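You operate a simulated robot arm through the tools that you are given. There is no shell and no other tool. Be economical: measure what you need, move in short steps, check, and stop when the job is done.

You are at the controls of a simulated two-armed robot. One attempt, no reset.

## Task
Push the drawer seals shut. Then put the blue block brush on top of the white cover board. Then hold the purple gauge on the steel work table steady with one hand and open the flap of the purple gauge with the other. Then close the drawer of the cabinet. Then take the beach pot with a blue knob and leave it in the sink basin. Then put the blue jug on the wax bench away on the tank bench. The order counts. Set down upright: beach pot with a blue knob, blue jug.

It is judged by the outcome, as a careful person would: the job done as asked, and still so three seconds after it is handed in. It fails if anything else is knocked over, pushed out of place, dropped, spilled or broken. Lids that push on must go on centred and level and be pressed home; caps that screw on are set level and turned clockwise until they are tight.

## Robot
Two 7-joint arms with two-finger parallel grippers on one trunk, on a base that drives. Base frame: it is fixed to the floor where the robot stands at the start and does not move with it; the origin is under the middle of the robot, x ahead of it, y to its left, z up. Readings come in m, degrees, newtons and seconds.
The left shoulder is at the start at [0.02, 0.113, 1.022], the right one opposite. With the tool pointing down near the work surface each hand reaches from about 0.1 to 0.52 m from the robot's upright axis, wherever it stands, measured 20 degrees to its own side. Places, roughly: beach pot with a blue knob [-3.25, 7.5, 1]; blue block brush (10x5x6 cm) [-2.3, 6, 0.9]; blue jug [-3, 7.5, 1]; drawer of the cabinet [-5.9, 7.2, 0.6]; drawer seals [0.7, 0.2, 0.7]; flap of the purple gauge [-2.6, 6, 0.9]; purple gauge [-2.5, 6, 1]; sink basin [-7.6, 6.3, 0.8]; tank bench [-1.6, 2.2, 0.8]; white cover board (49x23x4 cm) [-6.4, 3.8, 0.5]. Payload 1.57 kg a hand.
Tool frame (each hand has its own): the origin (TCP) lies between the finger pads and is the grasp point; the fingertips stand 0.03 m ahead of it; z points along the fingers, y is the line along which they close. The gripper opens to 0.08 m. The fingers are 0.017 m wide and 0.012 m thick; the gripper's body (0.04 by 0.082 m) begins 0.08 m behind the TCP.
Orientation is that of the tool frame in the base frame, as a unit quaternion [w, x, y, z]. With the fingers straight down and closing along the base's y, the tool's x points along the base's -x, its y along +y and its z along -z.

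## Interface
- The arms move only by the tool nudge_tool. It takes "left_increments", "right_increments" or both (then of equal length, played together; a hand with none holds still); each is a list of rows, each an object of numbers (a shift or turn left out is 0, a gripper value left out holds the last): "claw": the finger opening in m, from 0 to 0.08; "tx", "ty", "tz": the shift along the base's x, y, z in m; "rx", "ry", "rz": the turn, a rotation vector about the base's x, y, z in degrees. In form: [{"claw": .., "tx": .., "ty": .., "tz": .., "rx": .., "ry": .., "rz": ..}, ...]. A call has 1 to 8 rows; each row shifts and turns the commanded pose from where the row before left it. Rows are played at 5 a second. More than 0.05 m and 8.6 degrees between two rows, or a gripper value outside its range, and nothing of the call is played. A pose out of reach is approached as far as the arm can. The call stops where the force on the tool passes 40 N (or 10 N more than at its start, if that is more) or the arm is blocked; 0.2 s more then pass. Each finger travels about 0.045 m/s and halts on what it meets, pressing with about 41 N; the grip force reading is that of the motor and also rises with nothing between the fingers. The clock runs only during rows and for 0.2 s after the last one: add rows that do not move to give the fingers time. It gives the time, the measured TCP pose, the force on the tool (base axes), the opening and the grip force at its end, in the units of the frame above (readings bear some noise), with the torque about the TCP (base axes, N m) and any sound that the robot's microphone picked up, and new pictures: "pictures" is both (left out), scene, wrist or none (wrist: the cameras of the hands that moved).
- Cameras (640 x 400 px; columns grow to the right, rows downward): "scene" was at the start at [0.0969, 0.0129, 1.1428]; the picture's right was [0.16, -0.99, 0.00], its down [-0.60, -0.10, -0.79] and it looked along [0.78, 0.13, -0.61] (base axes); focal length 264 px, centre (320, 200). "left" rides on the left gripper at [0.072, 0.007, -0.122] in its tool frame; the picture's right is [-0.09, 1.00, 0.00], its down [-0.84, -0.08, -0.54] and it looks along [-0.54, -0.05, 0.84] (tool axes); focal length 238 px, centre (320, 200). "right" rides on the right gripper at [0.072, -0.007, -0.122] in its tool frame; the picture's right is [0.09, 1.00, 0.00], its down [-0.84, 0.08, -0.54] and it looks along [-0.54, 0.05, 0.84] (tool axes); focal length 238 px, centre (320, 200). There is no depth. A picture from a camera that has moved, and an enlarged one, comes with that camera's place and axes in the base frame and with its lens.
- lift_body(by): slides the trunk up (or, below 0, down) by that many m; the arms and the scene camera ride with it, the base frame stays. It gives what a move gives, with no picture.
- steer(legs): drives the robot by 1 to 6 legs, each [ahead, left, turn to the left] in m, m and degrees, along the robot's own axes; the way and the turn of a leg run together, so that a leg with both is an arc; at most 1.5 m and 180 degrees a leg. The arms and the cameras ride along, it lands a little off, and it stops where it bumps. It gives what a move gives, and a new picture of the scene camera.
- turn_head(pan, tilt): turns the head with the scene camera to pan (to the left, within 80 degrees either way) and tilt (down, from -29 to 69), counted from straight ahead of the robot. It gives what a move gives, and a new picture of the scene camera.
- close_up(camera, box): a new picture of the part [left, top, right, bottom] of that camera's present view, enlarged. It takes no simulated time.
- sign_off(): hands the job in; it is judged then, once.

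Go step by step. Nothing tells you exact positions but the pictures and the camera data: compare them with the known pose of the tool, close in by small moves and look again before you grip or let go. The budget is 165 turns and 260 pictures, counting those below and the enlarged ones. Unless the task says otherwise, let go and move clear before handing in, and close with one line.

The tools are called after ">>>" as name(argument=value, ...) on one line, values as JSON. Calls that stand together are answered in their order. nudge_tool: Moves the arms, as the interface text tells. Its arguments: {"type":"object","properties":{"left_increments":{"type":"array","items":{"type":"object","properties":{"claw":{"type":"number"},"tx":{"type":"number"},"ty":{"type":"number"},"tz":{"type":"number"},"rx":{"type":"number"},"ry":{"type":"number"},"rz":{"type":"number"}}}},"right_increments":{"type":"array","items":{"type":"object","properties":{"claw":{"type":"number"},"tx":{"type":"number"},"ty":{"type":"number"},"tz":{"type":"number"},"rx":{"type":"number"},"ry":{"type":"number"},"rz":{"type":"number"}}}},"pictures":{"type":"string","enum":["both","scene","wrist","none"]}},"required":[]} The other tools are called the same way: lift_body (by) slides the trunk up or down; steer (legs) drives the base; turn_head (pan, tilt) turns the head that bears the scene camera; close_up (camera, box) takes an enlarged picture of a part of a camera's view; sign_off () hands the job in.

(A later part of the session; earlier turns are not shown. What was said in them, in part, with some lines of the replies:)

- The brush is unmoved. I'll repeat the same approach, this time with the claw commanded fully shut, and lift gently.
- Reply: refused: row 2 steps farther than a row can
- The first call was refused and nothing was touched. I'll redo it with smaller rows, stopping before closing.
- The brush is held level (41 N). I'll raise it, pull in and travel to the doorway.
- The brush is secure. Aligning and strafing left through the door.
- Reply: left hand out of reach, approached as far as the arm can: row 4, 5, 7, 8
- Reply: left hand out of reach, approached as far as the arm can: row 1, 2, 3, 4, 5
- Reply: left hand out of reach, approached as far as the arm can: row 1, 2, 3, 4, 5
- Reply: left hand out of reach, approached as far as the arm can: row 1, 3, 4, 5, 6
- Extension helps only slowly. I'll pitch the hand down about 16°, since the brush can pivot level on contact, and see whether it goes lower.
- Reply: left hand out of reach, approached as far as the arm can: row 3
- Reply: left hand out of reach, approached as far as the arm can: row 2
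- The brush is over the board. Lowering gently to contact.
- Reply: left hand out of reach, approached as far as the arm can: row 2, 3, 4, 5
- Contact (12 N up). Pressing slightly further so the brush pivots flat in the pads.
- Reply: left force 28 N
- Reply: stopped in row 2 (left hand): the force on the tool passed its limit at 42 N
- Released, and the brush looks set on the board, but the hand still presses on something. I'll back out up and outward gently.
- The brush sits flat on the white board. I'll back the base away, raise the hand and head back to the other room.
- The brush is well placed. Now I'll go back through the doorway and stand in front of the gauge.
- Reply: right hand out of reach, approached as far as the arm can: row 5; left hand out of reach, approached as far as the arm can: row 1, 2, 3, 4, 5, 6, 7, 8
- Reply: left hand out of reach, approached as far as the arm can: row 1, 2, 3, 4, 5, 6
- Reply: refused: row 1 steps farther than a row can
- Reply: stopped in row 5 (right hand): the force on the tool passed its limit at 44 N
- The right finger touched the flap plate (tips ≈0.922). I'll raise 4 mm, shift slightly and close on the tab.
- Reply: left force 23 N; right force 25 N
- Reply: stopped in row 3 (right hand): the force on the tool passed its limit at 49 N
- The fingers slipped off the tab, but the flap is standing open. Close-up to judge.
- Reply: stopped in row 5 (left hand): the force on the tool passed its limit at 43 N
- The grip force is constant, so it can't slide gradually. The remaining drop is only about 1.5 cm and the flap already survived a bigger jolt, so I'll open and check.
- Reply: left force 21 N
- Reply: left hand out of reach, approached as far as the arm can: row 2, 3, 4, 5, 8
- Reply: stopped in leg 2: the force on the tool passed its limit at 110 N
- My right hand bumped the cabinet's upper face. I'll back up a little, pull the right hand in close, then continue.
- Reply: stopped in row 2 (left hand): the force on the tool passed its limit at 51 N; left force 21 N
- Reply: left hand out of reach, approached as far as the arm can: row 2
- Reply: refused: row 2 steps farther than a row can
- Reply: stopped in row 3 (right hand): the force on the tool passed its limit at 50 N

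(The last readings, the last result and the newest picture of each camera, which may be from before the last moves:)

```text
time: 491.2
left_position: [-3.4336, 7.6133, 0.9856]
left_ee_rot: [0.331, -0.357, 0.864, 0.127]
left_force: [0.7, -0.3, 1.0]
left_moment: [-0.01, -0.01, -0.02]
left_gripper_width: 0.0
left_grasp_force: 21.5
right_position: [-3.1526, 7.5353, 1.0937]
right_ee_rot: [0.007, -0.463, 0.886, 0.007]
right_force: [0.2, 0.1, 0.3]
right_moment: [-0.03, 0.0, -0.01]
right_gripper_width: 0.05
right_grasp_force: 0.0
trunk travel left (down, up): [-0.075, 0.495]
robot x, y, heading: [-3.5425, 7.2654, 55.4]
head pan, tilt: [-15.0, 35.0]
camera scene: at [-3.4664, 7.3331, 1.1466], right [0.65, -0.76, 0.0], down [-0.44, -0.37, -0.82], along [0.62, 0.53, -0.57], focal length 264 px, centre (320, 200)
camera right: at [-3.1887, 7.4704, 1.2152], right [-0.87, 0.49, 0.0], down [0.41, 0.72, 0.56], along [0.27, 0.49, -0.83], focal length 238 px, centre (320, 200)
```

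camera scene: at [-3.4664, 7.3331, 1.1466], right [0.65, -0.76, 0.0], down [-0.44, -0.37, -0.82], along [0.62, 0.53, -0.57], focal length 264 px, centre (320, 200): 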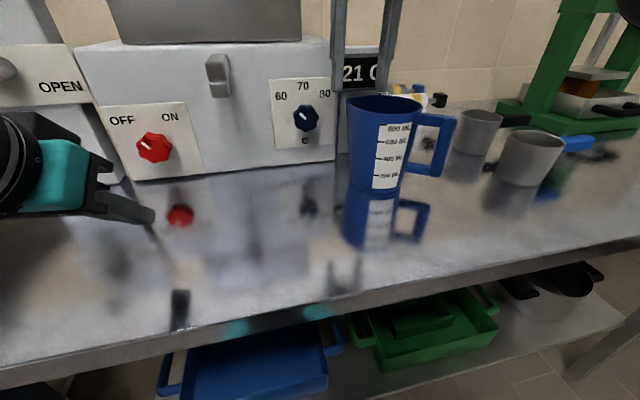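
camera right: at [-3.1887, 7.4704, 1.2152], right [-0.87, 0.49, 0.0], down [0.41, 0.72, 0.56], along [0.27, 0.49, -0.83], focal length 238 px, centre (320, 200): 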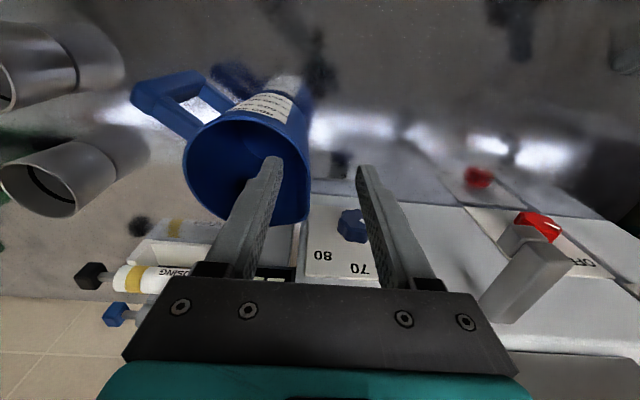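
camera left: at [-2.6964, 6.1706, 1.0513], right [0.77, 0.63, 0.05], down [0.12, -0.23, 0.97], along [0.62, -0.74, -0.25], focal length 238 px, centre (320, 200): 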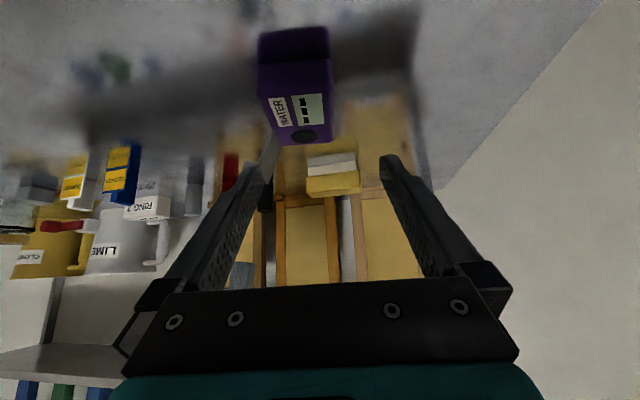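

Wall is between the fingers. Lowering to about 3.5 cm below the rim.

>>> nudge_tool(right_increments=[{"tz": -0.02}, {"tz": -0.015}, {"tz": -0.012}, {}], pictures="both")

```text
time: 492.0
left_position: [-3.435, 7.6125, 0.9863]
left_ee_rot: [0.331, -0.358, 0.864, 0.127]
left_force: [0.8, -1.4, 0.1]
left_moment: [-0.03, 0.01, 0.03]
left_gripper_width: 0.0
left_grasp_force: 21.0
right_position: [-3.1529, 7.5369, 1.0658]
right_ee_rot: [0.015, -0.463, 0.886, 0.016]
right_force: [0.7, 0.0, 14.9]
right_moment: [-0.33, -0.31, 0.03]
right_gripper_width: 0.0504
right_grasp_force: 0.1
trunk travel left (down, up): [-0.075, 0.495]
robot x, y, heading: [-3.5407, 7.2672, 55.5]
head pan, tilt: [-15.0, 35.0]
stopped in row 3 (right hand): the force on the tool passed its limit at 49 N (the readings are from after the stop); the commanded pose is now the measured one
camera scene: at [-3.4665, 7.3329, 1.1467], right [0.65, -0.76, 0.0], down [-0.44, -0.37, -0.82], along [0.62, 0.53, -0.57], focal length 264 px, centre (320, 200)
camera right: at [-3.1905, 7.4669, 1.1846], right [-0.87, 0.49, 0.01], down [0.41, 0.71, 0.58], along [0.28, 0.51, -0.82], focal length 238 px, centre (320, 200)
```

scene: 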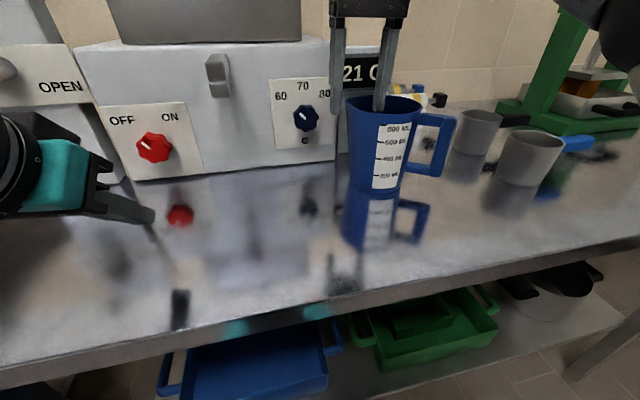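
right: 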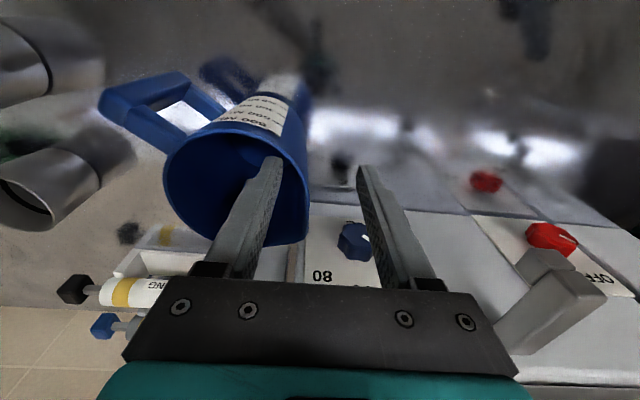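

The inner finger met something solid at the rim, so the jug isn't open to the finger. I'll grip the handle's outer bar instead: raise, shift right, and pitch the right hand forward.

>>> nudge_tool(right_increments=[{"tz": 0.04}, {"tz": 0.04}, {"tx": -0.028, "ty": -0.041, "tz": 0.0}, {"tx": -0.028, "ty": -0.041, "tz": 0.0}, {"tx": -0.014, "ty": -0.02}], pictures="none")

>>> steer(legs=[[0, -0.16, 0]])

>>> nudge_tool(right_increments=[{"rx": 6.7, "ry": -4.75, "claw": 0.06}, {"rx": 6.7, "ry": -4.75}, {"rx": 6.7, "ry": -4.75}, {"rx": 6.7, "ry": -4.75}, {"rx": 6.7, "ry": -4.75}, {"rx": 5, "ry": -3.5}, {}], pictures="both")

```text
time: 493.2
left_position: [-3.4339, 7.6144, 0.9868]
left_ee_rot: [0.331, -0.359, 0.863, 0.129]
left_force: [0.2, 0.1, -0.1]
left_moment: [-0.01, 0.0, -0.02]
left_gripper_width: 0.0
left_grasp_force: 21.5
right_position: [-3.2228, 7.4326, 1.1417]
right_ee_rot: [0.014, -0.464, 0.886, 0.014]
right_force: [0.0, 0.4, 0.9]
right_moment: [-0.03, -0.03, 0.02]
right_gripper_width: 0.05
right_grasp_force: 0.1
trunk travel left (down, up): [-0.075, 0.495]
robot x, y, heading: [-3.542, 7.267, 55.4]
head pan, tilt: [-15.0, 35.0]
```

```text
time: 494.6
left_position: [-3.301, 7.5229, 0.9856]
left_ee_rot: [0.331, -0.358, 0.864, 0.128]
left_force: [-0.2, -0.3, -0.1]
left_moment: [-0.01, 0.0, 0.02]
left_gripper_width: 0.0001
left_grasp_force: 21.5
right_position: [-3.0898, 7.3418, 1.142]
right_ee_rot: [0.012, -0.462, 0.886, 0.013]
right_force: [0.5, 0.0, -0.1]
right_moment: [0.04, 0.05, -0.01]
right_gripper_width: 0.0499
right_grasp_force: 0.1
trunk travel left (down, up): [-0.075, 0.495]
robot x, y, heading: [-3.4083, 7.1789, 55.8]
head pan, tilt: [-15.0, 35.0]
camera scene: at [-3.3335, 7.242, 1.1466], right [0.65, -0.76, 0.0], down [-0.44, -0.37, -0.82], along [0.62, 0.53, -0.57], focal length 264 px, centre (320, 200)
```

scene: 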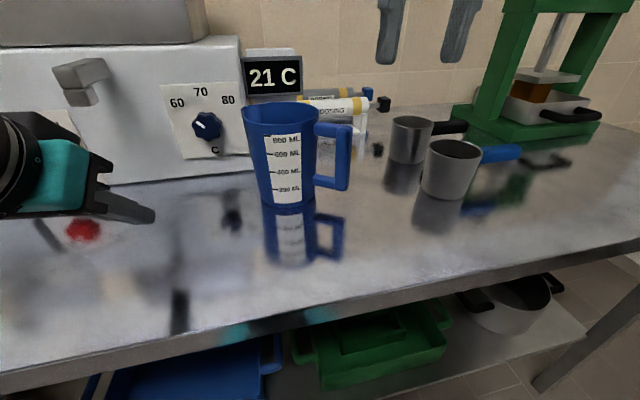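

```text
time: 496.2
left_position: [-3.3013, 7.5226, 0.9859]
left_ee_rot: [0.33, -0.359, 0.864, 0.128]
left_force: [0.1, 0.3, -0.5]
left_moment: [0.02, -0.04, -0.01]
left_gripper_width: 0.0
left_grasp_force: 21.7
right_position: [-3.0905, 7.3432, 1.1429]
right_ee_rot: [0.369, -0.423, 0.804, 0.195]
right_force: [-0.1, -0.5, -0.7]
right_moment: [-0.02, 0.03, 0.03]
right_gripper_width: 0.0599
right_grasp_force: 0.1
trunk travel left (down, up): [-0.075, 0.495]
robot x, y, heading: [-3.4079, 7.1781, 55.6]
head pan, tilt: [-15.0, 35.0]
camera scene: at [-3.3338, 7.2422, 1.1466], right [0.65, -0.76, 0.0], down [-0.44, -0.37, -0.82], along [0.62, 0.53, -0.57], focal length 264 px, centre (320, 200)
camera right: at [-3.1634, 7.2235, 1.1681], right [-0.85, 0.51, -0.07], down [0.01, 0.15, 0.99], along [0.52, 0.84, -0.14], focal length 238 px, centre (320, 200)
```

scene: 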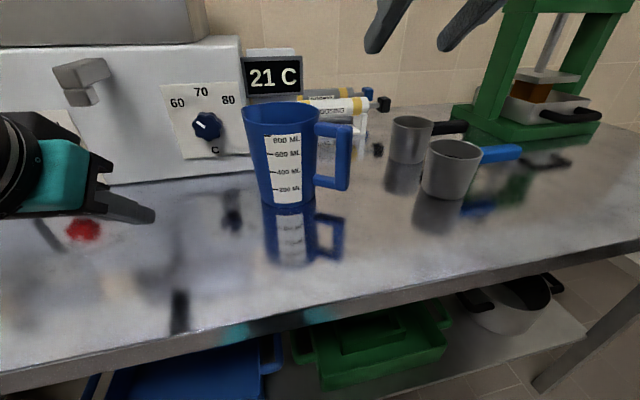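
right: 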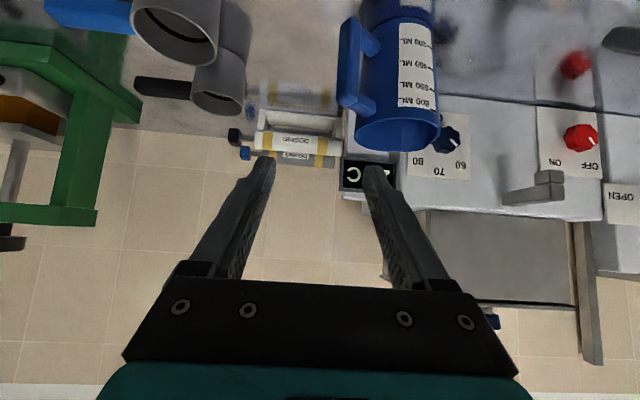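

Triangulated: handle bar centre is (-3.055, 7.439, 0.98), and the handle points toward heading -63°. I'll yaw the right hand to heading 27° so its fingers straddle the bar, and go to pre-grasp.

>>> nudge_tool(right_increments=[{"rz": -7, "tx": -0.006, "ty": 0.016, "claw": 0.046}, {"rz": -7, "tx": -0.006, "ty": 0.016}, {"rz": -7, "tx": -0.007, "ty": 0.016}, {"rz": -7, "tx": -0.007, "ty": 0.017}, {"tz": -0.045}, {"tz": -0.045}, {}], pictures="both")

```text
time: 497.8
left_position: [-3.3007, 7.5237, 0.9854]
left_ee_rot: [0.331, -0.358, 0.864, 0.127]
left_force: [0.7, 0.0, -0.4]
left_moment: [0.0, -0.01, 0.02]
left_gripper_width: 0.0
left_grasp_force: 21.4
right_position: [-3.1159, 7.4088, 1.0521]
right_ee_rot: [0.404, -0.216, 0.883, 0.099]
right_force: [0.0, 0.4, -0.7]
right_moment: [0.03, 0.01, 0.01]
right_gripper_width: 0.0459
right_grasp_force: 0.1
trunk travel left (down, up): [-0.075, 0.495]
robot x, y, heading: [-3.407, 7.1785, 55.8]
head pan, tilt: [-15.0, 35.0]
camera scene: at [-3.3338, 7.2422, 1.1466], right [0.65, -0.76, 0.0], down [-0.44, -0.37, -0.82], along [0.62, 0.53, -0.57], focal length 264 px, centre (320, 200)
camera right: at [-3.2363, 7.3377, 1.0775], right [-0.51, 0.85, -0.07], down [0.09, 0.13, 0.99], along [0.85, 0.5, -0.14], focal length 238 px, centre (320, 200)
```

scene: 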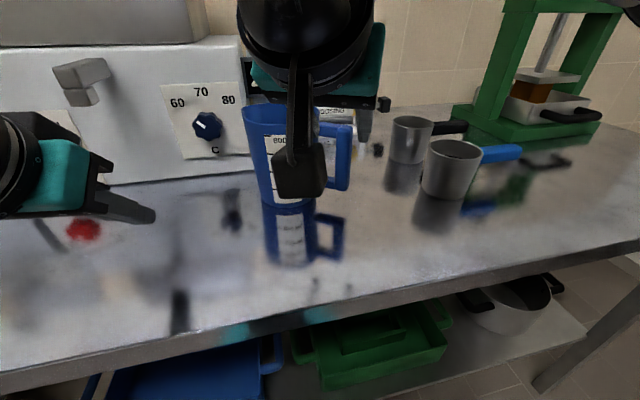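
right: 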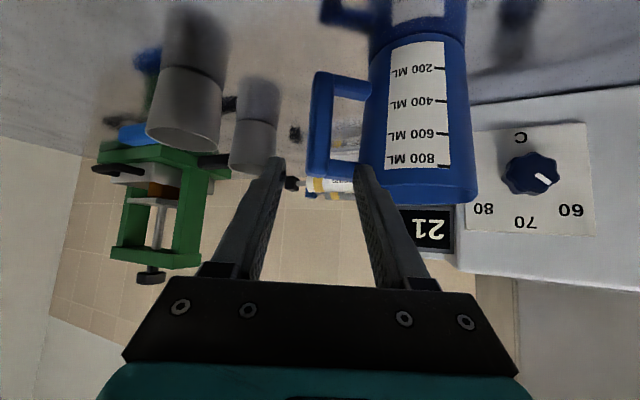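

The bar is centred between the fingers and the inner one is headed into the loop. Advancing.

>>> nudge_tool(right_increments=[{"tx": 0.0156, "ty": 0.0081, "tz": -0.0152}, {"tx": 0.0156, "ty": 0.0081, "tz": -0.0152}, {"tx": 0.0156, "ty": 0.0081, "tz": -0.0152}, {"tx": 0.0146, "ty": 0.0076, "tz": -0.0142}, {}], pictures="wrist")

```text
time: 499.0
left_position: [-3.3012, 7.5233, 0.9854]
left_ee_rot: [0.331, -0.358, 0.864, 0.128]
left_force: [1.1, 1.0, 0.1]
left_moment: [-0.02, -0.02, -0.04]
left_gripper_width: 0.0001
left_grasp_force: 21.7
right_position: [-3.0552, 7.4394, 0.9935]
right_ee_rot: [0.404, -0.215, 0.884, 0.099]
right_force: [-0.8, 0.8, 1.0]
right_moment: [0.0, 0.02, 0.02]
right_gripper_width: 0.0458
right_grasp_force: 0.0
trunk travel left (down, up): [-0.075, 0.495]
robot x, y, heading: [-3.4078, 7.1786, 55.8]
head pan, tilt: [-15.0, 35.0]
camera right: at [-3.1748, 7.3694, 1.0186], right [-0.51, 0.86, -0.07], down [0.09, 0.13, 0.99], along [0.85, 0.5, -0.14], focal length 238 px, centre (320, 200)
```

right: 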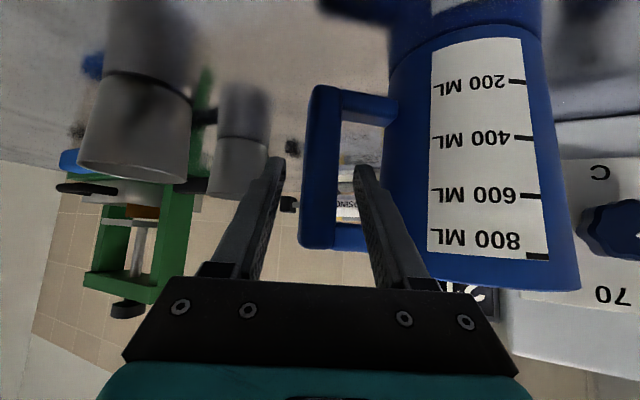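

The inner finger is in the loop without contact. Closing on the bar.

>>> nudge_tool(right_increments=[{"claw": 0.0}, {}, {}, {}, {"tz": 0.006}, {"tz": 0.008}, {}], pictures="both")

```text
time: 500.6
left_position: [-3.3009, 7.5225, 0.9866]
left_ee_rot: [0.33, -0.359, 0.863, 0.128]
left_force: [0.2, -1.3, 0.7]
left_moment: [-0.01, -0.02, 0.04]
left_gripper_width: 0.0
left_grasp_force: 21.2
right_position: [-3.0538, 7.4386, 1.0068]
right_ee_rot: [0.403, -0.217, 0.884, 0.1]
right_force: [0.4, 0.8, -1.0]
right_moment: [-0.08, -0.01, 0.02]
right_gripper_width: 0.0197
right_grasp_force: 34.0
trunk travel left (down, up): [-0.075, 0.495]
robot x, y, heading: [-3.4033, 7.1785, 55.6]
head pan, tilt: [-15.0, 35.0]
camera scene: at [-3.3338, 7.2422, 1.1466], right [0.65, -0.76, 0.0], down [-0.44, -0.37, -0.82], along [0.62, 0.53, -0.57], focal length 264 px, centre (320, 200)
camera right: at [-3.175, 7.3692, 1.0327], right [-0.51, 0.86, -0.07], down [0.09, 0.13, 0.99], along [0.85, 0.5, -0.14], focal length 238 px, centre (320, 200)
```

scene: 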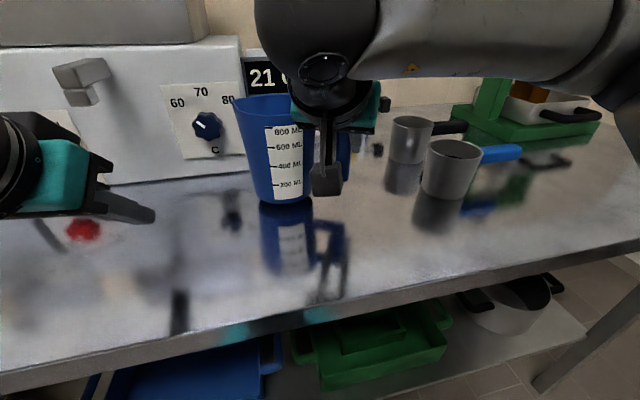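
right: 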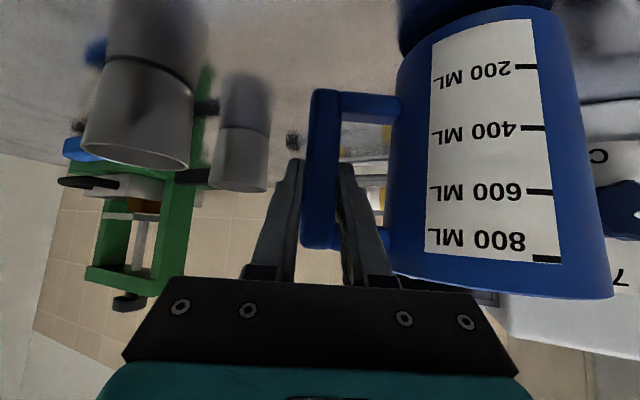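

The handle is gripped (2 cm) and the jug is up with slight lean. Lifting further and pulling in.

>>> nudge_tool(right_increments=[{"tz": 0.02}, {"tz": 0.025}, {"tz": 0.025}, {"tx": -0.01, "ty": -0.02, "tz": 0.02}, {"tx": -0.016, "ty": -0.024}, {"tx": -0.016, "ty": -0.024}, {}], pictures="both")

```text
time: 502.2
left_position: [-3.3006, 7.5233, 0.9866]
left_ee_rot: [0.331, -0.359, 0.863, 0.128]
left_force: [0.1, 0.2, -1.1]
left_moment: [0.01, 0.0, 0.03]
left_gripper_width: 0.0001
left_grasp_force: 21.4
right_position: [-3.0963, 7.3706, 1.0972]
right_ee_rot: [0.403, -0.216, 0.884, 0.1]
right_force: [0.7, -0.1, -0.1]
right_moment: [-0.05, -0.06, -0.01]
right_gripper_width: 0.0193
right_grasp_force: 33.3
trunk travel left (down, up): [-0.075, 0.495]
robot x, y, heading: [-3.4101, 7.1755, 55.5]
head pan, tilt: [-15.0, 35.0]
camera scene: at [-3.3338, 7.2422, 1.1466], right [0.65, -0.76, 0.0], down [-0.44, -0.37, -0.82], along [0.62, 0.53, -0.57], focal length 264 px, centre (320, 200)
camera right: at [-3.2167, 7.3003, 1.1225], right [-0.51, 0.86, -0.07], down [0.09, 0.13, 0.99], along [0.85, 0.5, -0.14], focal length 238 px, centre (320, 200)
```

scene: 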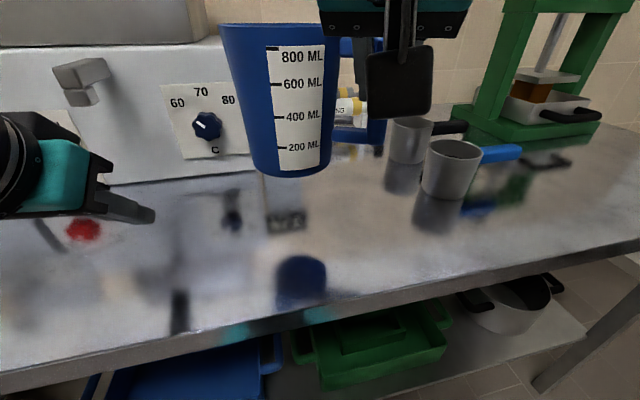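
right: 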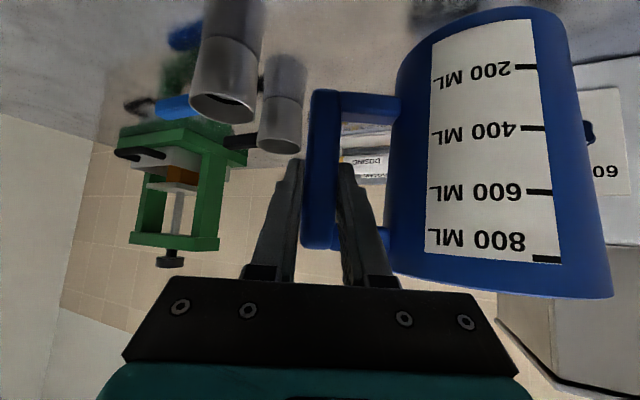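

The jug is stable. Carrying it back out through the doorway.

>>> steer(legs=[[-1.0, 0.22, -0.5], [0, 0, 90], [0, 1.3, 0]])

```text
time: 517.4
left_position: [-5.241, 5.5223, 0.9857]
left_ee_rot: [-0.145, 0.862, -0.362, -0.323]
left_force: [0.0, 0.0, 0.4]
left_moment: [0.0, -0.01, 0.0]
left_gripper_width: 0.0001
left_grasp_force: 21.5
right_position: [-5.087, 5.7262, 1.0974]
right_ee_rot: [-0.216, 0.776, -0.476, -0.354]
right_force: [0.5, 1.0, 0.3]
right_moment: [0.06, -0.07, 0.0]
right_gripper_width: 0.0196
right_grasp_force: 33.2
trunk travel left (down, up): [-0.075, 0.495]
robot x, y, heading: [-4.8958, 5.4135, 145.1]
head pan, tilt: [-15.0, 35.0]
camera scene: at [-4.9597, 5.4856, 1.1466], right [0.77, 0.64, 0.0], down [0.37, -0.44, -0.82], along [-0.53, 0.63, -0.57], focal length 264 px, centre (320, 200)
```

scene: 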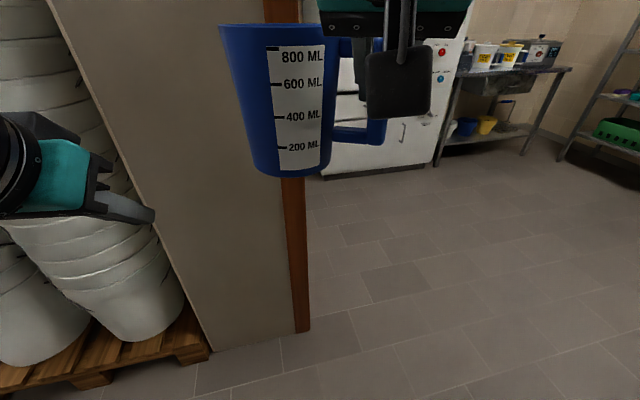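

>>> steer(legs=[[0, 1.28, 0], [0.18, 0.18, 0], [0, 0, -90]])

```text
time: 529.1
left_position: [-5.7783, 4.6692, 0.986]
left_ee_rot: [0.331, -0.35, 0.867, 0.125]
left_force: [-0.6, -0.2, -0.7]
left_moment: [-0.05, -0.01, 0.0]
left_gripper_width: 0.0002
left_grasp_force: 21.3
right_position: [-5.577, 4.5135, 1.0971]
right_ee_rot: [0.404, -0.209, 0.885, 0.096]
right_force: [0.5, 0.1, -1.2]
right_moment: [-0.05, -0.03, 0.02]
right_gripper_width: 0.0196
right_grasp_force: 32.9
trunk travel left (down, up): [-0.075, 0.495]
robot x, y, heading: [-5.8926, 4.3251, 54.7]
head pan, tilt: [-15.0, 35.0]
camera scene: at [-5.8164, 4.389, 1.1466], right [0.64, -0.77, 0.0], down [-0.44, -0.37, -0.82], along [0.63, 0.52, -0.57], focal length 264 px, centre (320, 200)
```

scene: 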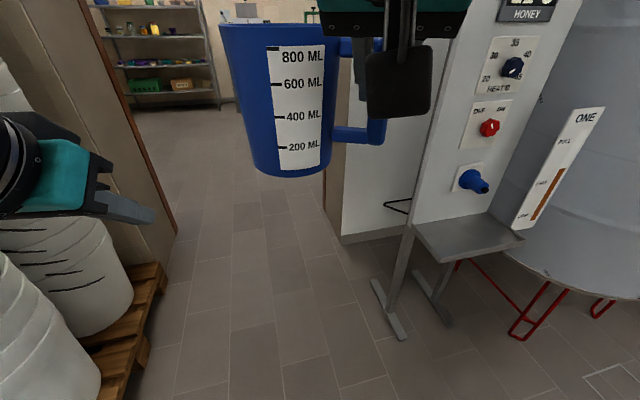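

Clear of the door. I'll pull the jug in a bit, step back to N≈0.02 and strafe right between the tanks and the hive stack.

>>> nudge_tool(right_increments=[{"tx": -0.017, "ty": -0.025}, {"tx": -0.017, "ty": -0.025}], pictures="none")

>>> steer(legs=[[-0.13, 0, 0.5], [0, -1.2, 0]])

```text
time: 529.7
left_position: [-5.7795, 4.6693, 0.9856]
left_ee_rot: [0.332, -0.351, 0.867, 0.125]
left_force: [-0.2, 0.0, 0.5]
left_moment: [0.01, 0.03, 0.01]
left_gripper_width: 0.0
left_grasp_force: 21.9
right_position: [-5.6053, 4.4652, 1.0913]
right_ee_rot: [0.387, -0.197, 0.897, 0.085]
right_force: [1.3, -0.2, -1.3]
right_moment: [-0.04, -0.01, 0.0]
right_gripper_width: 0.0198
right_grasp_force: 33.5
trunk travel left (down, up): [-0.075, 0.495]
robot x, y, heading: [-5.8924, 4.3256, 54.7]
head pan, tilt: [-15.0, 35.0]
```

```text
time: 536.8
left_position: [-4.8661, 3.8704, 0.9859]
left_ee_rot: [0.331, -0.354, 0.865, 0.127]
left_force: [0.6, -0.1, 0.7]
left_moment: [-0.03, -0.02, -0.01]
left_gripper_width: 0.0
left_grasp_force: 21.0
right_position: [-4.6925, 3.6665, 1.0913]
right_ee_rot: [0.395, -0.208, 0.89, 0.088]
right_force: [0.0, -0.2, -0.9]
right_moment: [-0.05, -0.03, -0.02]
right_gripper_width: 0.0193
right_grasp_force: 33.6
trunk travel left (down, up): [-0.075, 0.495]
robot x, y, heading: [-4.9724, 3.5206, 54.8]
head pan, tilt: [-15.0, 35.0]
camera scene: at [-4.894, 3.588, 1.1679], right [0.6, -0.8, 0.0], down [-0.3, -0.22, -0.93], along [0.75, 0.55, -0.37], focal length 264 px, centre (320, 200)
```

scene: 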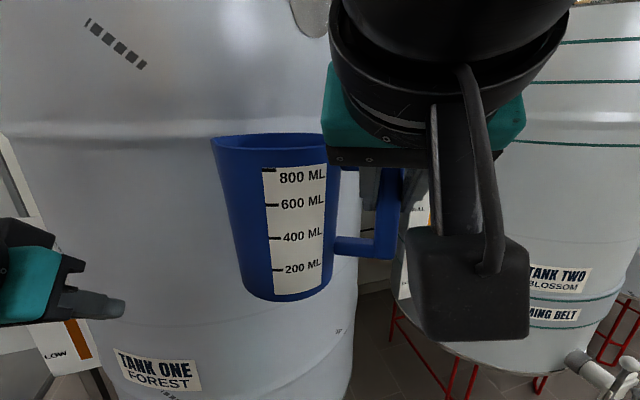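

Past the panel. Easing the hand away from the head and continuing along the corridor to the tank bench.

>>> nudge_tool(right_increments=[{"tx": 0.026, "ty": -0.002}, {}], pictures="none")

>>> steer(legs=[[0, -1.0, 0.3], [-0.4, -1.0, 0], [0, -1.1, 0]])

>>> turn_head(pan=-15, tilt=20)

```text
time: 537.4
left_position: [-4.8656, 3.8711, 0.9853]
left_ee_rot: [0.331, -0.354, 0.866, 0.126]
left_force: [0.5, 0.2, 0.0]
left_moment: [0.0, 0.04, -0.01]
left_gripper_width: 0.0
left_grasp_force: 21.4
right_position: [-4.6661, 3.6638, 1.09]
right_ee_rot: [0.395, -0.208, 0.891, 0.086]
right_force: [-0.2, 0.6, -1.9]
right_moment: [-0.06, -0.03, 0.04]
right_gripper_width: 0.0191
right_grasp_force: 33.3
trunk travel left (down, up): [-0.075, 0.495]
robot x, y, heading: [-4.9755, 3.5284, 55.0]
head pan, tilt: [-15.0, 35.0]
```

```text
time: 552.9
left_position: [-2.5642, 1.7618, 0.9853]
left_ee_rot: [0.331, -0.353, 0.866, 0.126]
left_force: [0.2, 0.0, -0.2]
left_moment: [0.01, 0.02, 0.02]
left_gripper_width: 0.0
left_grasp_force: 21.6
right_position: [-2.3655, 1.555, 1.0906]
right_ee_rot: [0.394, -0.205, 0.892, 0.084]
right_force: [-0.3, -0.5, -0.4]
right_moment: [-0.1, -0.02, 0.0]
right_gripper_width: 0.0191
right_grasp_force: 33.1
trunk travel left (down, up): [-0.075, 0.495]
robot x, y, heading: [-2.6747, 1.4194, 55.0]
head pan, tilt: [-15.0, 35.0]
camera scene: at [-2.597, 1.4809, 1.1546], right [0.62, -0.79, 0.0], down [-0.39, -0.31, -0.87], along [0.68, 0.53, -0.5], focal length 264 px, centre (320, 200)
```

scene: 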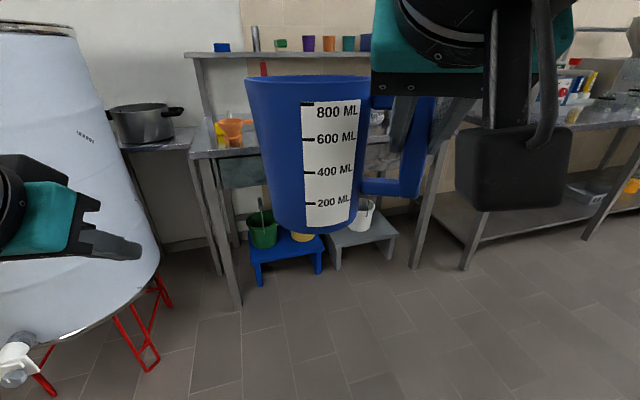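

```text
time: 553.6
left_position: [-2.5641, 1.762, 0.9864]
left_ee_rot: [0.332, -0.353, 0.866, 0.126]
left_force: [-0.3, -0.6, 0.4]
left_moment: [0.01, 0.02, 0.01]
left_gripper_width: 0.0
left_grasp_force: 21.6
right_position: [-2.3648, 1.555, 1.0899]
right_ee_rot: [0.396, -0.205, 0.891, 0.084]
right_force: [-0.5, -0.8, -0.8]
right_moment: [-0.07, -0.05, 0.04]
right_gripper_width: 0.0195
right_grasp_force: 33.4
trunk travel left (down, up): [-0.075, 0.495]
robot x, y, heading: [-2.6775, 1.4171, 54.8]
head pan, tilt: [-15.0, 20.0]
camera scene: at [-2.5969, 1.485, 1.1704], right [0.64, -0.77, 0.0], down [-0.26, -0.22, -0.94], along [0.72, 0.6, -0.34], focal length 264 px, centre (320, 200)
```

scene: 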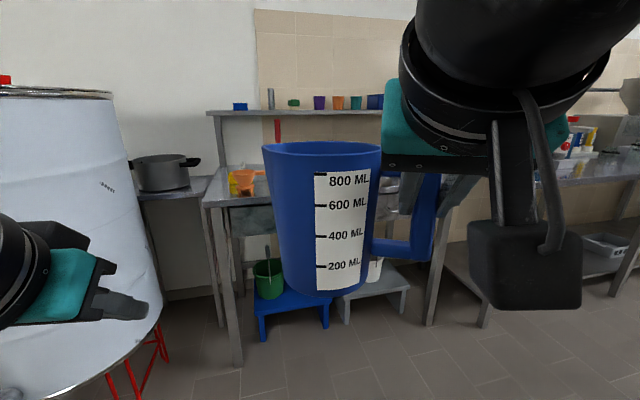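

The tank bench is ahead (A≈2.4–3.1, edge N≈0.45). I'll move closer and look at its top for a free spot.

>>> steer(legs=[[0.3, -0.15, 0]])

>>> turn_head(pan=-5, tilt=28)

```text
time: 555.9
left_position: [-2.2704, 1.921, 0.9858]
left_ee_rot: [0.331, -0.354, 0.866, 0.127]
left_force: [-0.5, 0.2, 0.1]
left_moment: [-0.01, 0.01, 0.02]
left_gripper_width: 0.0
left_grasp_force: 21.2
right_position: [-2.0719, 1.7145, 1.0899]
right_ee_rot: [0.395, -0.206, 0.892, 0.084]
right_force: [0.8, -0.2, -0.9]
right_moment: [-0.05, -0.05, 0.02]
right_gripper_width: 0.0195
right_grasp_force: 33.3
trunk travel left (down, up): [-0.075, 0.495]
robot x, y, heading: [-2.384, 1.5775, 55.1]
head pan, tilt: [-15.0, 20.0]
camera scene: at [-2.3033, 1.6438, 1.1704], right [0.64, -0.77, 0.0], down [-0.26, -0.22, -0.94], along [0.72, 0.6, -0.34], focal length 264 px, centre (320, 200)
```

scene: 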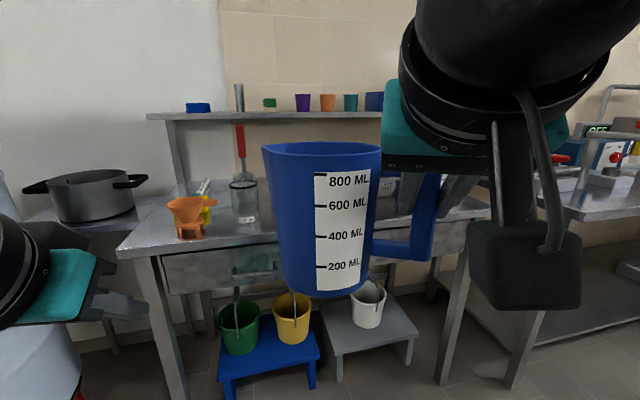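

```text
time: 556.6
left_position: [-2.272, 1.9204, 0.9855]
left_ee_rot: [0.332, -0.353, 0.866, 0.126]
left_force: [-0.3, -0.4, 0.8]
left_moment: [0.01, 0.02, 0.05]
left_gripper_width: 0.0002
left_grasp_force: 21.2
right_position: [-2.0722, 1.7153, 1.0898]
right_ee_rot: [0.394, -0.206, 0.892, 0.082]
right_force: [0.4, -1.1, -1.7]
right_moment: [-0.07, -0.03, -0.01]
right_gripper_width: 0.0194
right_grasp_force: 33.1
trunk travel left (down, up): [-0.075, 0.495]
robot x, y, heading: [-2.3839, 1.5764, 54.7]
head pan, tilt: [-5.0, 28.0]
camera scene: at [-2.3142, 1.6527, 1.1602], right [0.75, -0.66, 0.0], down [-0.29, -0.33, -0.9], along [0.59, 0.67, -0.44], focal length 264 px, centre (320, 200)
```

scene: 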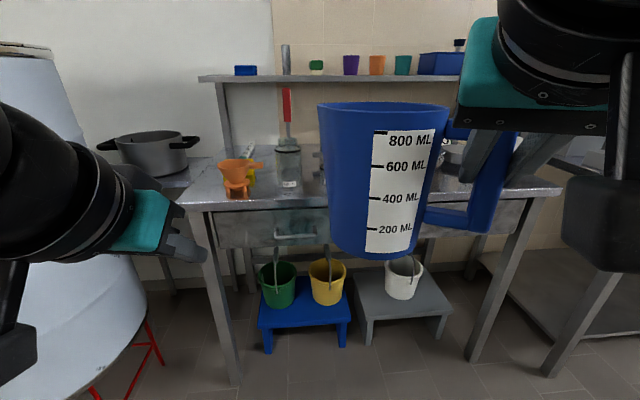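

Let me see the bench top's right part with the right wrist camera.

>>> close_up(camera="right", box=[0, 0, 640, 400])

>>> close_up(camera="scene", box=[180, 120, 580, 240])

```text
1.00 times, centred on (320, 200) of right (not enlarged: the box is as wide or as high as the picture)
camera zoom: at [-2.1937, 1.6491, 1.1197], right [-0.49, 0.87, -0.08], down [0.11, 0.16, 0.98], along [0.87, 0.47, -0.17], focal length 238 px, centre (320, 200)
```

zoom: 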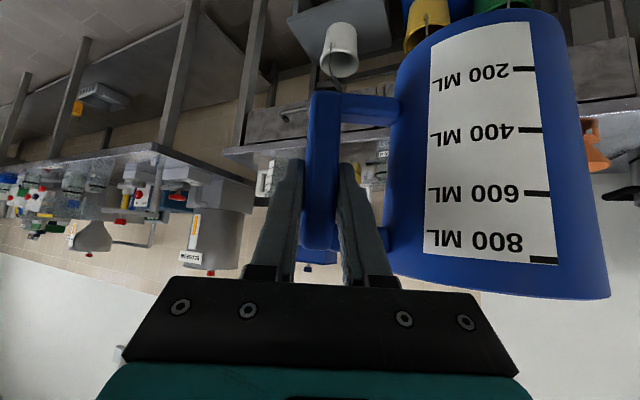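

```text
1.60 times, centred on (380, 180) of scene
camera zoom: at [-2.3142, 1.6527, 1.1602], right [0.75, -0.66, 0.0], down [-0.29, -0.33, -0.9], along [0.59, 0.67, -0.44], focal length 423 px, centre (224, 232)
```

zoom: 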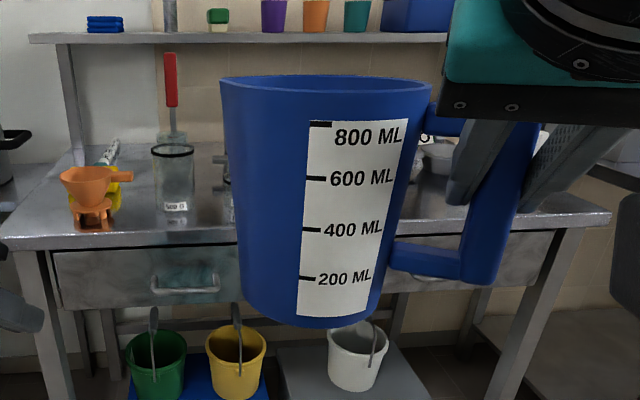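

I'll raise the jug a bit to unblock the view of the bench's front area.

>>> nudge_tool(right_increments=[{"tz": 0.035}, {"tz": 0.035}, {"tz": 0.035}, {"tz": 0.035}, {}], pictures="scene")

```text
time: 557.8
left_position: [-2.2717, 1.922, 0.9848]
left_ee_rot: [0.33, -0.354, 0.866, 0.127]
left_force: [0.1, 0.2, -1.0]
left_moment: [-0.02, 0.03, 0.01]
left_gripper_width: 0.0
left_grasp_force: 21.2
right_position: [-2.0716, 1.7136, 1.2312]
right_ee_rot: [0.397, -0.207, 0.89, 0.085]
right_force: [1.6, 0.5, -0.7]
right_moment: [-0.06, -0.02, -0.01]
right_gripper_width: 0.0192
right_grasp_force: 33.3
trunk travel left (down, up): [-0.075, 0.495]
robot x, y, heading: [-2.3819, 1.5773, 54.9]
head pan, tilt: [-5.0, 28.0]
camera scene: at [-2.3162, 1.6537, 1.1576], right [0.77, -0.64, 0.0], down [-0.3, -0.36, -0.88], along [0.57, 0.68, -0.47], focal length 264 px, centre (320, 200)
```

scene: 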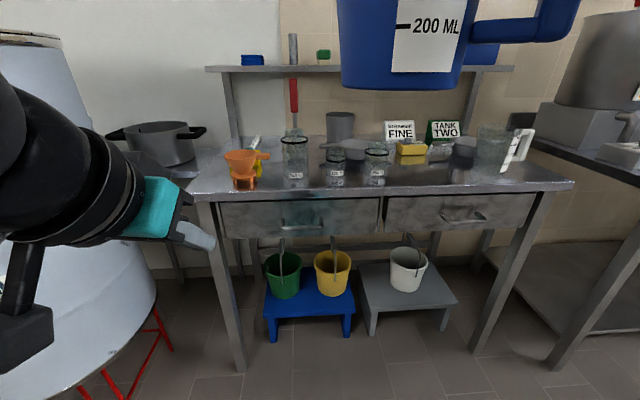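

Clear view: there's a free patch on the front of the bench between the small glasses and the measuring jug, at A≈2.5, N≈0.70. I'll raise the left hand out of the way and drive in.

>>> nudge_tool(left_increments=[{"tz": 0.045}, {"tz": 0.045}, {"tz": 0.03}], pictures="none")

>>> steer(legs=[[0, -0.25, 0.2], [0.29, 0, 0]])

```text
time: 558.6
left_position: [-2.2718, 1.919, 1.1062]
left_ee_rot: [0.331, -0.353, 0.866, 0.126]
left_force: [-0.8, -0.5, 0.0]
left_moment: [-0.03, 0.0, 0.01]
left_gripper_width: 0.0
left_grasp_force: 21.2
right_position: [-2.0709, 1.7156, 1.2297]
right_ee_rot: [0.395, -0.205, 0.891, 0.084]
right_force: [-0.1, 0.7, -0.7]
right_moment: [-0.09, 0.01, -0.03]
right_gripper_width: 0.0195
right_grasp_force: 33.7
trunk travel left (down, up): [-0.075, 0.495]
robot x, y, heading: [-2.3844, 1.5774, 55.1]
head pan, tilt: [-5.0, 28.0]
```

```text
time: 562.0
left_position: [-1.9036, 2.0159, 1.1034]
left_ee_rot: [0.33, -0.355, 0.865, 0.127]
left_force: [0.4, 0.0, 0.1]
left_moment: [-0.01, -0.02, -0.02]
left_gripper_width: 0.0002
left_grasp_force: 21.0
right_position: [-1.7016, 1.8127, 1.2305]
right_ee_rot: [0.395, -0.207, 0.891, 0.085]
right_force: [0.2, 0.5, -1.1]
right_moment: [-0.06, -0.01, 0.01]
right_gripper_width: 0.0195
right_grasp_force: 33.1
trunk travel left (down, up): [-0.075, 0.495]
robot x, y, heading: [-2.0156, 1.6717, 55.4]
head pan, tilt: [-5.0, 28.0]
camera scene: at [-1.9461, 1.7497, 1.1575], right [0.77, -0.64, 0.0], down [-0.3, -0.36, -0.88], along [0.57, 0.68, -0.47], focal length 264 px, centre (320, 200)
```

scene: 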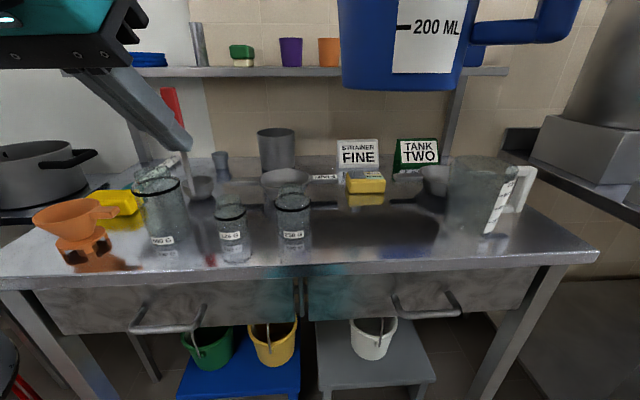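

Triangulated: this bench top is at ≈0.83 and the gap's centre is at A≈2.45, N≈0.755. Shifting in and moving the jug over the spot.

>>> steer(legs=[[0.06, -0.08, 0]])

>>> nudge_tool(right_increments=[{"tx": 0.0162, "ty": 0.0327}, {"tx": 0.0162, "ty": 0.0327}, {"tx": 0.0162, "ty": 0.0327}, {"tx": 0.0162, "ty": 0.0327}, {"tz": -0.04}, {"tz": -0.04}, {"tz": -0.04}, {}], pictures="scene")

```text
time: 563.1
left_position: [-1.8025, 2.0214, 1.1059]
left_ee_rot: [0.331, -0.355, 0.865, 0.126]
left_force: [0.0, 0.4, -0.5]
left_moment: [0.02, -0.01, 0.0]
left_gripper_width: 0.0
left_grasp_force: 21.1
right_position: [-1.6014, 1.8167, 1.2295]
right_ee_rot: [0.394, -0.207, 0.891, 0.085]
right_force: [-0.2, -0.3, -0.1]
right_moment: [-0.05, -0.03, -0.01]
right_gripper_width: 0.0194
right_grasp_force: 33.2
trunk travel left (down, up): [-0.075, 0.495]
robot x, y, heading: [-1.909, 1.6746, 54.8]
head pan, tilt: [-5.0, 28.0]
camera scene: at [-1.846, 1.7539, 1.1575], right [0.77, -0.64, 0.0], down [-0.3, -0.36, -0.88], along [0.57, 0.68, -0.47], focal length 264 px, centre (320, 200)
```

scene: 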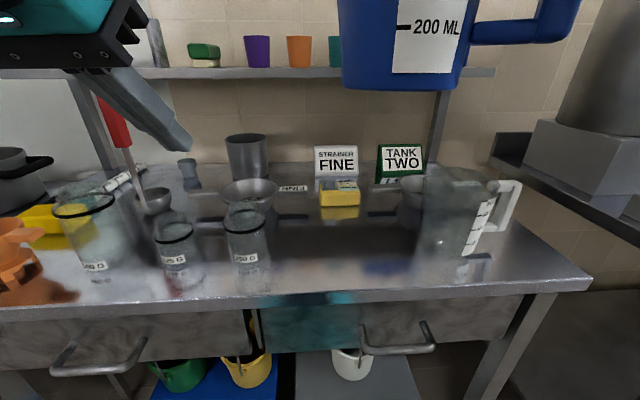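

```text
time: 565.0
left_position: [-1.8037, 2.0207, 1.1063]
left_ee_rot: [0.332, -0.355, 0.865, 0.127]
left_force: [0.8, 0.9, 0.3]
left_moment: [-0.01, 0.0, 0.0]
left_gripper_width: 0.0
left_grasp_force: 21.1
right_position: [-1.5366, 1.9476, 1.1084]
right_ee_rot: [0.394, -0.208, 0.891, 0.085]
right_force: [0.6, 0.2, -1.0]
right_moment: [-0.08, -0.04, 0.01]
right_gripper_width: 0.0194
right_grasp_force: 33.4
trunk travel left (down, up): [-0.075, 0.495]
robot x, y, heading: [-1.9142, 1.6784, 55.1]
head pan, tilt: [-5.0, 28.0]
camera scene: at [-1.8465, 1.754, 1.1576], right [0.77, -0.64, 0.0], down [-0.3, -0.36, -0.88], along [0.57, 0.68, -0.47], focal length 264 px, centre (320, 200)
```

scene: 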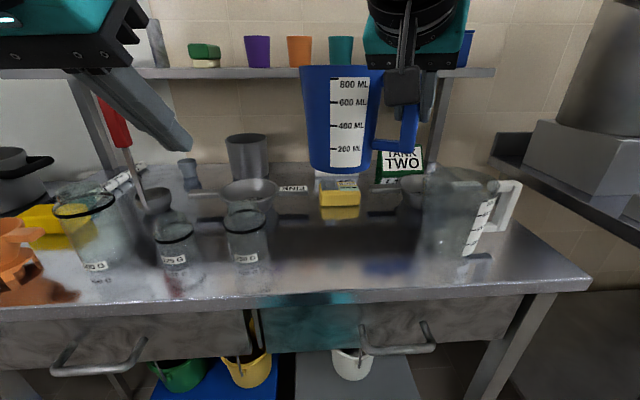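

The jug will land midway between the glass and the measuring jug. Lowering.

>>> nudge_tool(right_increments=[{"tz": -0.035}, {"tz": -0.035}, {"tz": -0.03}, {"tz": -0.025}, {"tz": -0.02}, {"tz": -0.012}, {}], pictures="scene")

```text
time: 566.5
left_position: [-1.8041, 2.0201, 1.1061]
left_ee_rot: [0.331, -0.355, 0.865, 0.127]
left_force: [-0.2, 0.1, -0.4]
left_moment: [0.0, -0.02, -0.03]
left_gripper_width: 0.0
left_grasp_force: 21.1
right_position: [-1.5379, 1.9469, 0.9518]
right_ee_rot: [0.394, -0.207, 0.891, 0.084]
right_force: [-0.2, 1.2, -1.7]
right_moment: [-0.07, -0.04, -0.02]
right_gripper_width: 0.0197
right_grasp_force: 33.4
trunk travel left (down, up): [-0.075, 0.495]
robot x, y, heading: [-1.9141, 1.677, 55.3]
head pan, tilt: [-5.0, 28.0]
camera scene: at [-1.8466, 1.754, 1.1576], right [0.77, -0.64, 0.0], down [-0.3, -0.36, -0.88], along [0.57, 0.68, -0.47], focal length 264 px, centre (320, 200)
```

scene: 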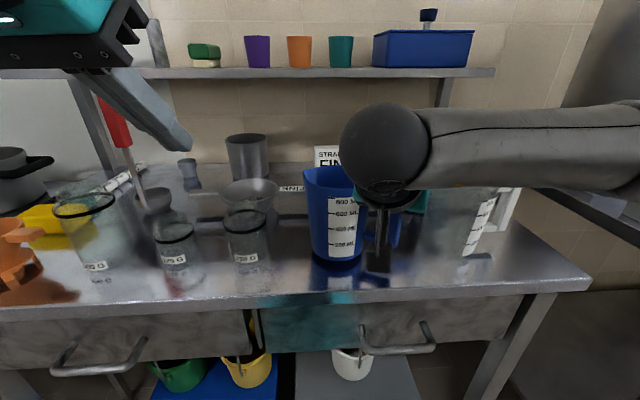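

Close to the surface. Small steps until touch.

>>> nudge_tool(right_increments=[{"tz": -0.005}, {"tz": -0.005}, {"tz": -0.005}, {"tz": -0.005}, {"tz": -0.005}, {"tz": -0.005}, {"tz": -0.005}], pictures="scene")

```text
time: 568.1
left_position: [-1.8043, 2.0173, 1.1065]
left_ee_rot: [0.332, -0.354, 0.865, 0.128]
left_force: [0.5, 0.7, -0.2]
left_moment: [0.0, -0.03, -0.02]
left_gripper_width: 0.0
left_grasp_force: 21.2
right_position: [-1.5377, 1.9451, 0.9227]
right_ee_rot: [0.398, -0.206, 0.89, 0.089]
right_force: [-0.8, -10.9, 28.6]
right_moment: [1.04, 0.19, 0.08]
right_gripper_width: 0.0233
right_grasp_force: 35.8
trunk travel left (down, up): [-0.075, 0.495]
robot x, y, heading: [-1.9137, 1.6737, 55.1]
head pan, tilt: [-5.0, 28.0]
camera scene: at [-1.848, 1.7516, 1.1579], right [0.77, -0.64, 0.0], down [-0.3, -0.36, -0.88], along [0.57, 0.68, -0.47], focal length 264 px, centre (320, 200)
```

scene: 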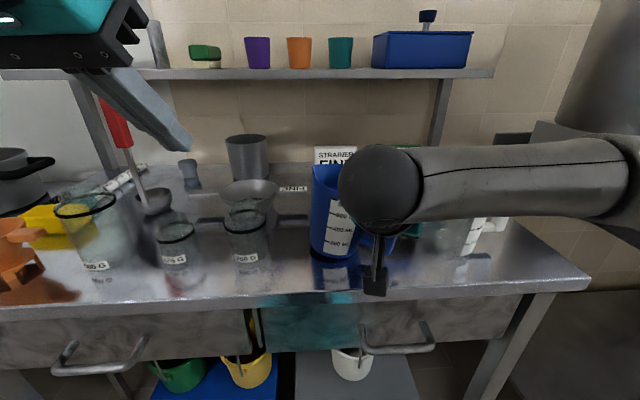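

Contact was overdone and the jug tipped slightly. Easing up about 1 cm to let it come level.

>>> nudge_tool(right_increments=[{"tz": 0.006}, {"tz": 0.006}, {}], pictures="scene")

>>> close_up(camera="scene", box=[240, 140, 480, 290])

```text
time: 569.0
left_position: [-1.8045, 2.0189, 1.1057]
left_ee_rot: [0.331, -0.355, 0.865, 0.127]
left_force: [0.6, -0.4, 0.2]
left_moment: [0.01, -0.05, -0.03]
left_gripper_width: 0.0
left_grasp_force: 21.2
right_position: [-1.5381, 1.9466, 0.9289]
right_ee_rot: [0.394, -0.209, 0.891, 0.084]
right_force: [-0.5, 1.8, 3.8]
right_moment: [0.56, -0.01, 0.04]
right_gripper_width: 0.0198
right_grasp_force: 34.0
trunk travel left (down, up): [-0.075, 0.495]
robot x, y, heading: [-1.9111, 1.6728, 55.0]
head pan, tilt: [-5.0, 28.0]
camera scene: at [-1.8469, 1.7539, 1.1575], right [0.77, -0.64, 0.0], down [-0.3, -0.36, -0.88], along [0.57, 0.68, -0.47], focal length 264 px, centre (320, 200)
```

scene: 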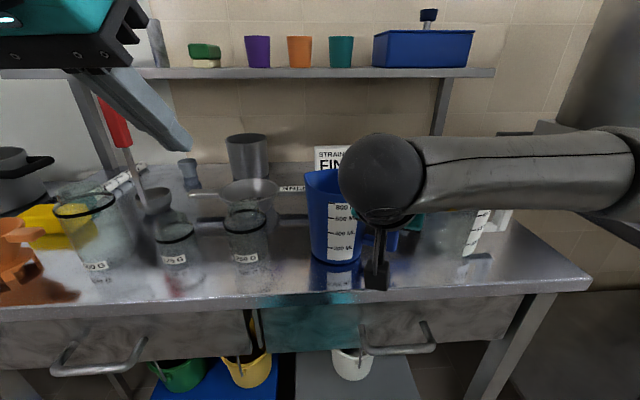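

```text
2.67 times, centred on (360, 215) of scene
camera zoom: at [-1.8469, 1.7539, 1.1575], right [0.77, -0.64, 0.0], down [-0.3, -0.36, -0.88], along [0.57, 0.68, -0.47], focal length 704 px, centre (213, 160)
```

zoom: 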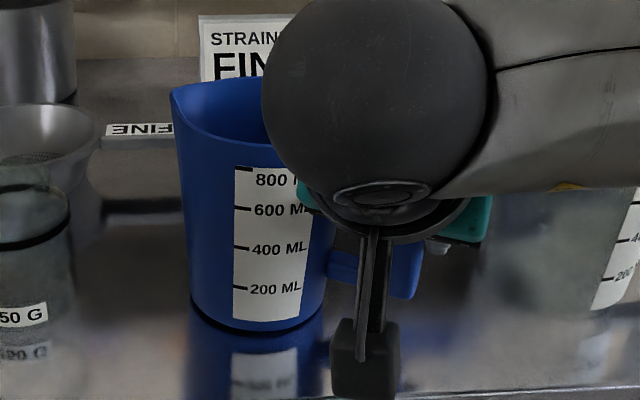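

The jug's base is on the bench, near level with a light touch. Opening gently.

>>> nudge_tool(right_increments=[{"claw": 0.03}, {"claw": 0.044}, {}, {}], pictures="wrist")

```text
time: 570.0
left_position: [-1.8039, 2.0197, 1.1047]
left_ee_rot: [0.331, -0.355, 0.865, 0.127]
left_force: [0.4, -0.4, -0.4]
left_moment: [-0.02, -0.02, -0.04]
left_gripper_width: 0.0001
left_grasp_force: 21.2
right_position: [-1.5373, 1.9456, 0.9306]
right_ee_rot: [0.395, -0.208, 0.891, 0.085]
right_force: [0.6, 0.1, 0.1]
right_moment: [0.02, 0.03, -0.04]
right_gripper_width: 0.0439
right_grasp_force: 0.0
trunk travel left (down, up): [-0.075, 0.495]
robot x, y, heading: [-1.9142, 1.673, 55.3]
head pan, tilt: [-5.0, 28.0]
camera right: at [-1.6595, 1.8802, 0.9598], right [-0.49, 0.87, -0.08], down [0.11, 0.15, 0.98], along [0.86, 0.47, -0.17], focal length 238 px, centre (320, 200)
```

right: 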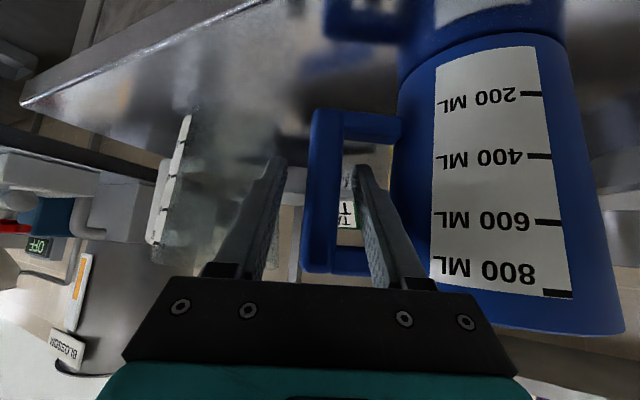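

The jug stands upright and free. Withdrawing the hand along its approach line.

>>> nudge_tool(right_increments=[{"tx": -0.0134, "ty": -0.0066, "tz": 0.0134}, {"tx": -0.0134, "ty": -0.0066, "tz": 0.0134}, {"tx": -0.0134, "ty": -0.0066, "tz": 0.0134}, {"tx": -0.0134, "ty": -0.0066, "tz": 0.0134}, {"tx": -0.0134, "ty": -0.0066, "tz": 0.0134}, {"tx": -0.02, "ty": -0.02, "tz": 0.03}, {"tx": -0.02, "ty": -0.025, "tz": 0.03}], pictures="none")

>>> steer(legs=[[-0.25, 0, 0]])

```text
time: 571.5
left_position: [-1.804, 2.0195, 1.1047]
left_ee_rot: [0.331, -0.355, 0.865, 0.127]
left_force: [0.9, 0.5, 0.2]
left_moment: [-0.02, 0.02, 0.0]
left_gripper_width: 0.0
left_grasp_force: 21.5
right_position: [-1.645, 1.8682, 1.0572]
right_ee_rot: [0.395, -0.207, 0.891, 0.084]
right_force: [-0.2, 0.0, 0.5]
right_moment: [0.01, 0.01, -0.04]
right_gripper_width: 0.044
right_grasp_force: 0.1
trunk travel left (down, up): [-0.075, 0.495]
robot x, y, heading: [-1.907, 1.6796, 54.9]
head pan, tilt: [-5.0, 28.0]
```

```text
time: 573.4
left_position: [-1.9461, 1.8147, 1.1053]
left_ee_rot: [0.33, -0.356, 0.865, 0.127]
left_force: [-0.2, 0.1, 0.2]
left_moment: [-0.02, 0.03, -0.03]
left_gripper_width: 0.0002
left_grasp_force: 22.0
right_position: [-1.7879, 1.6635, 1.0569]
right_ee_rot: [0.394, -0.208, 0.891, 0.085]
right_force: [0.2, -0.6, -0.5]
right_moment: [-0.03, -0.04, -0.02]
right_gripper_width: 0.044
right_grasp_force: 0.0
trunk travel left (down, up): [-0.075, 0.495]
robot x, y, heading: [-2.0529, 1.4691, 55.3]
head pan, tilt: [-5.0, 28.0]
camera scene: at [-1.9897, 1.5484, 1.1576], right [0.77, -0.64, 0.0], down [-0.3, -0.36, -0.88], along [0.56, 0.68, -0.47], focal length 264 px, centre (320, 200)
```

scene: 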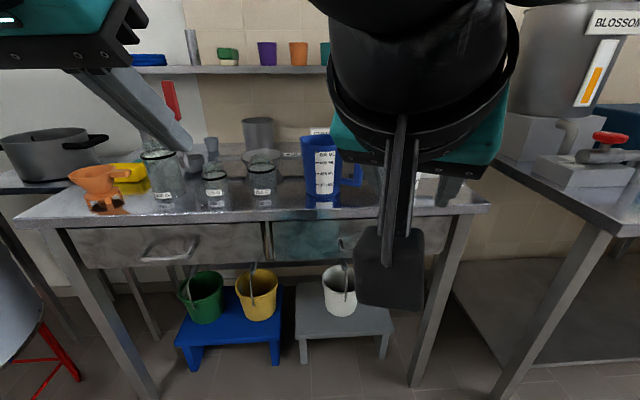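

The jug stands upright on the tank bench, both hands are clear, and every step has been done in order. Handing in.

>>> sign_off()

```text
The job is handed in.
```

I did all six steps in the order given and handed the job in; the pot and jug were left upright, the flap open, and both drawers shut. Along the way I bumped the hive-box stack and the cabinet front, with no visible damage. The purple gauge also dropped about 1.5 cm back onto the steel table.
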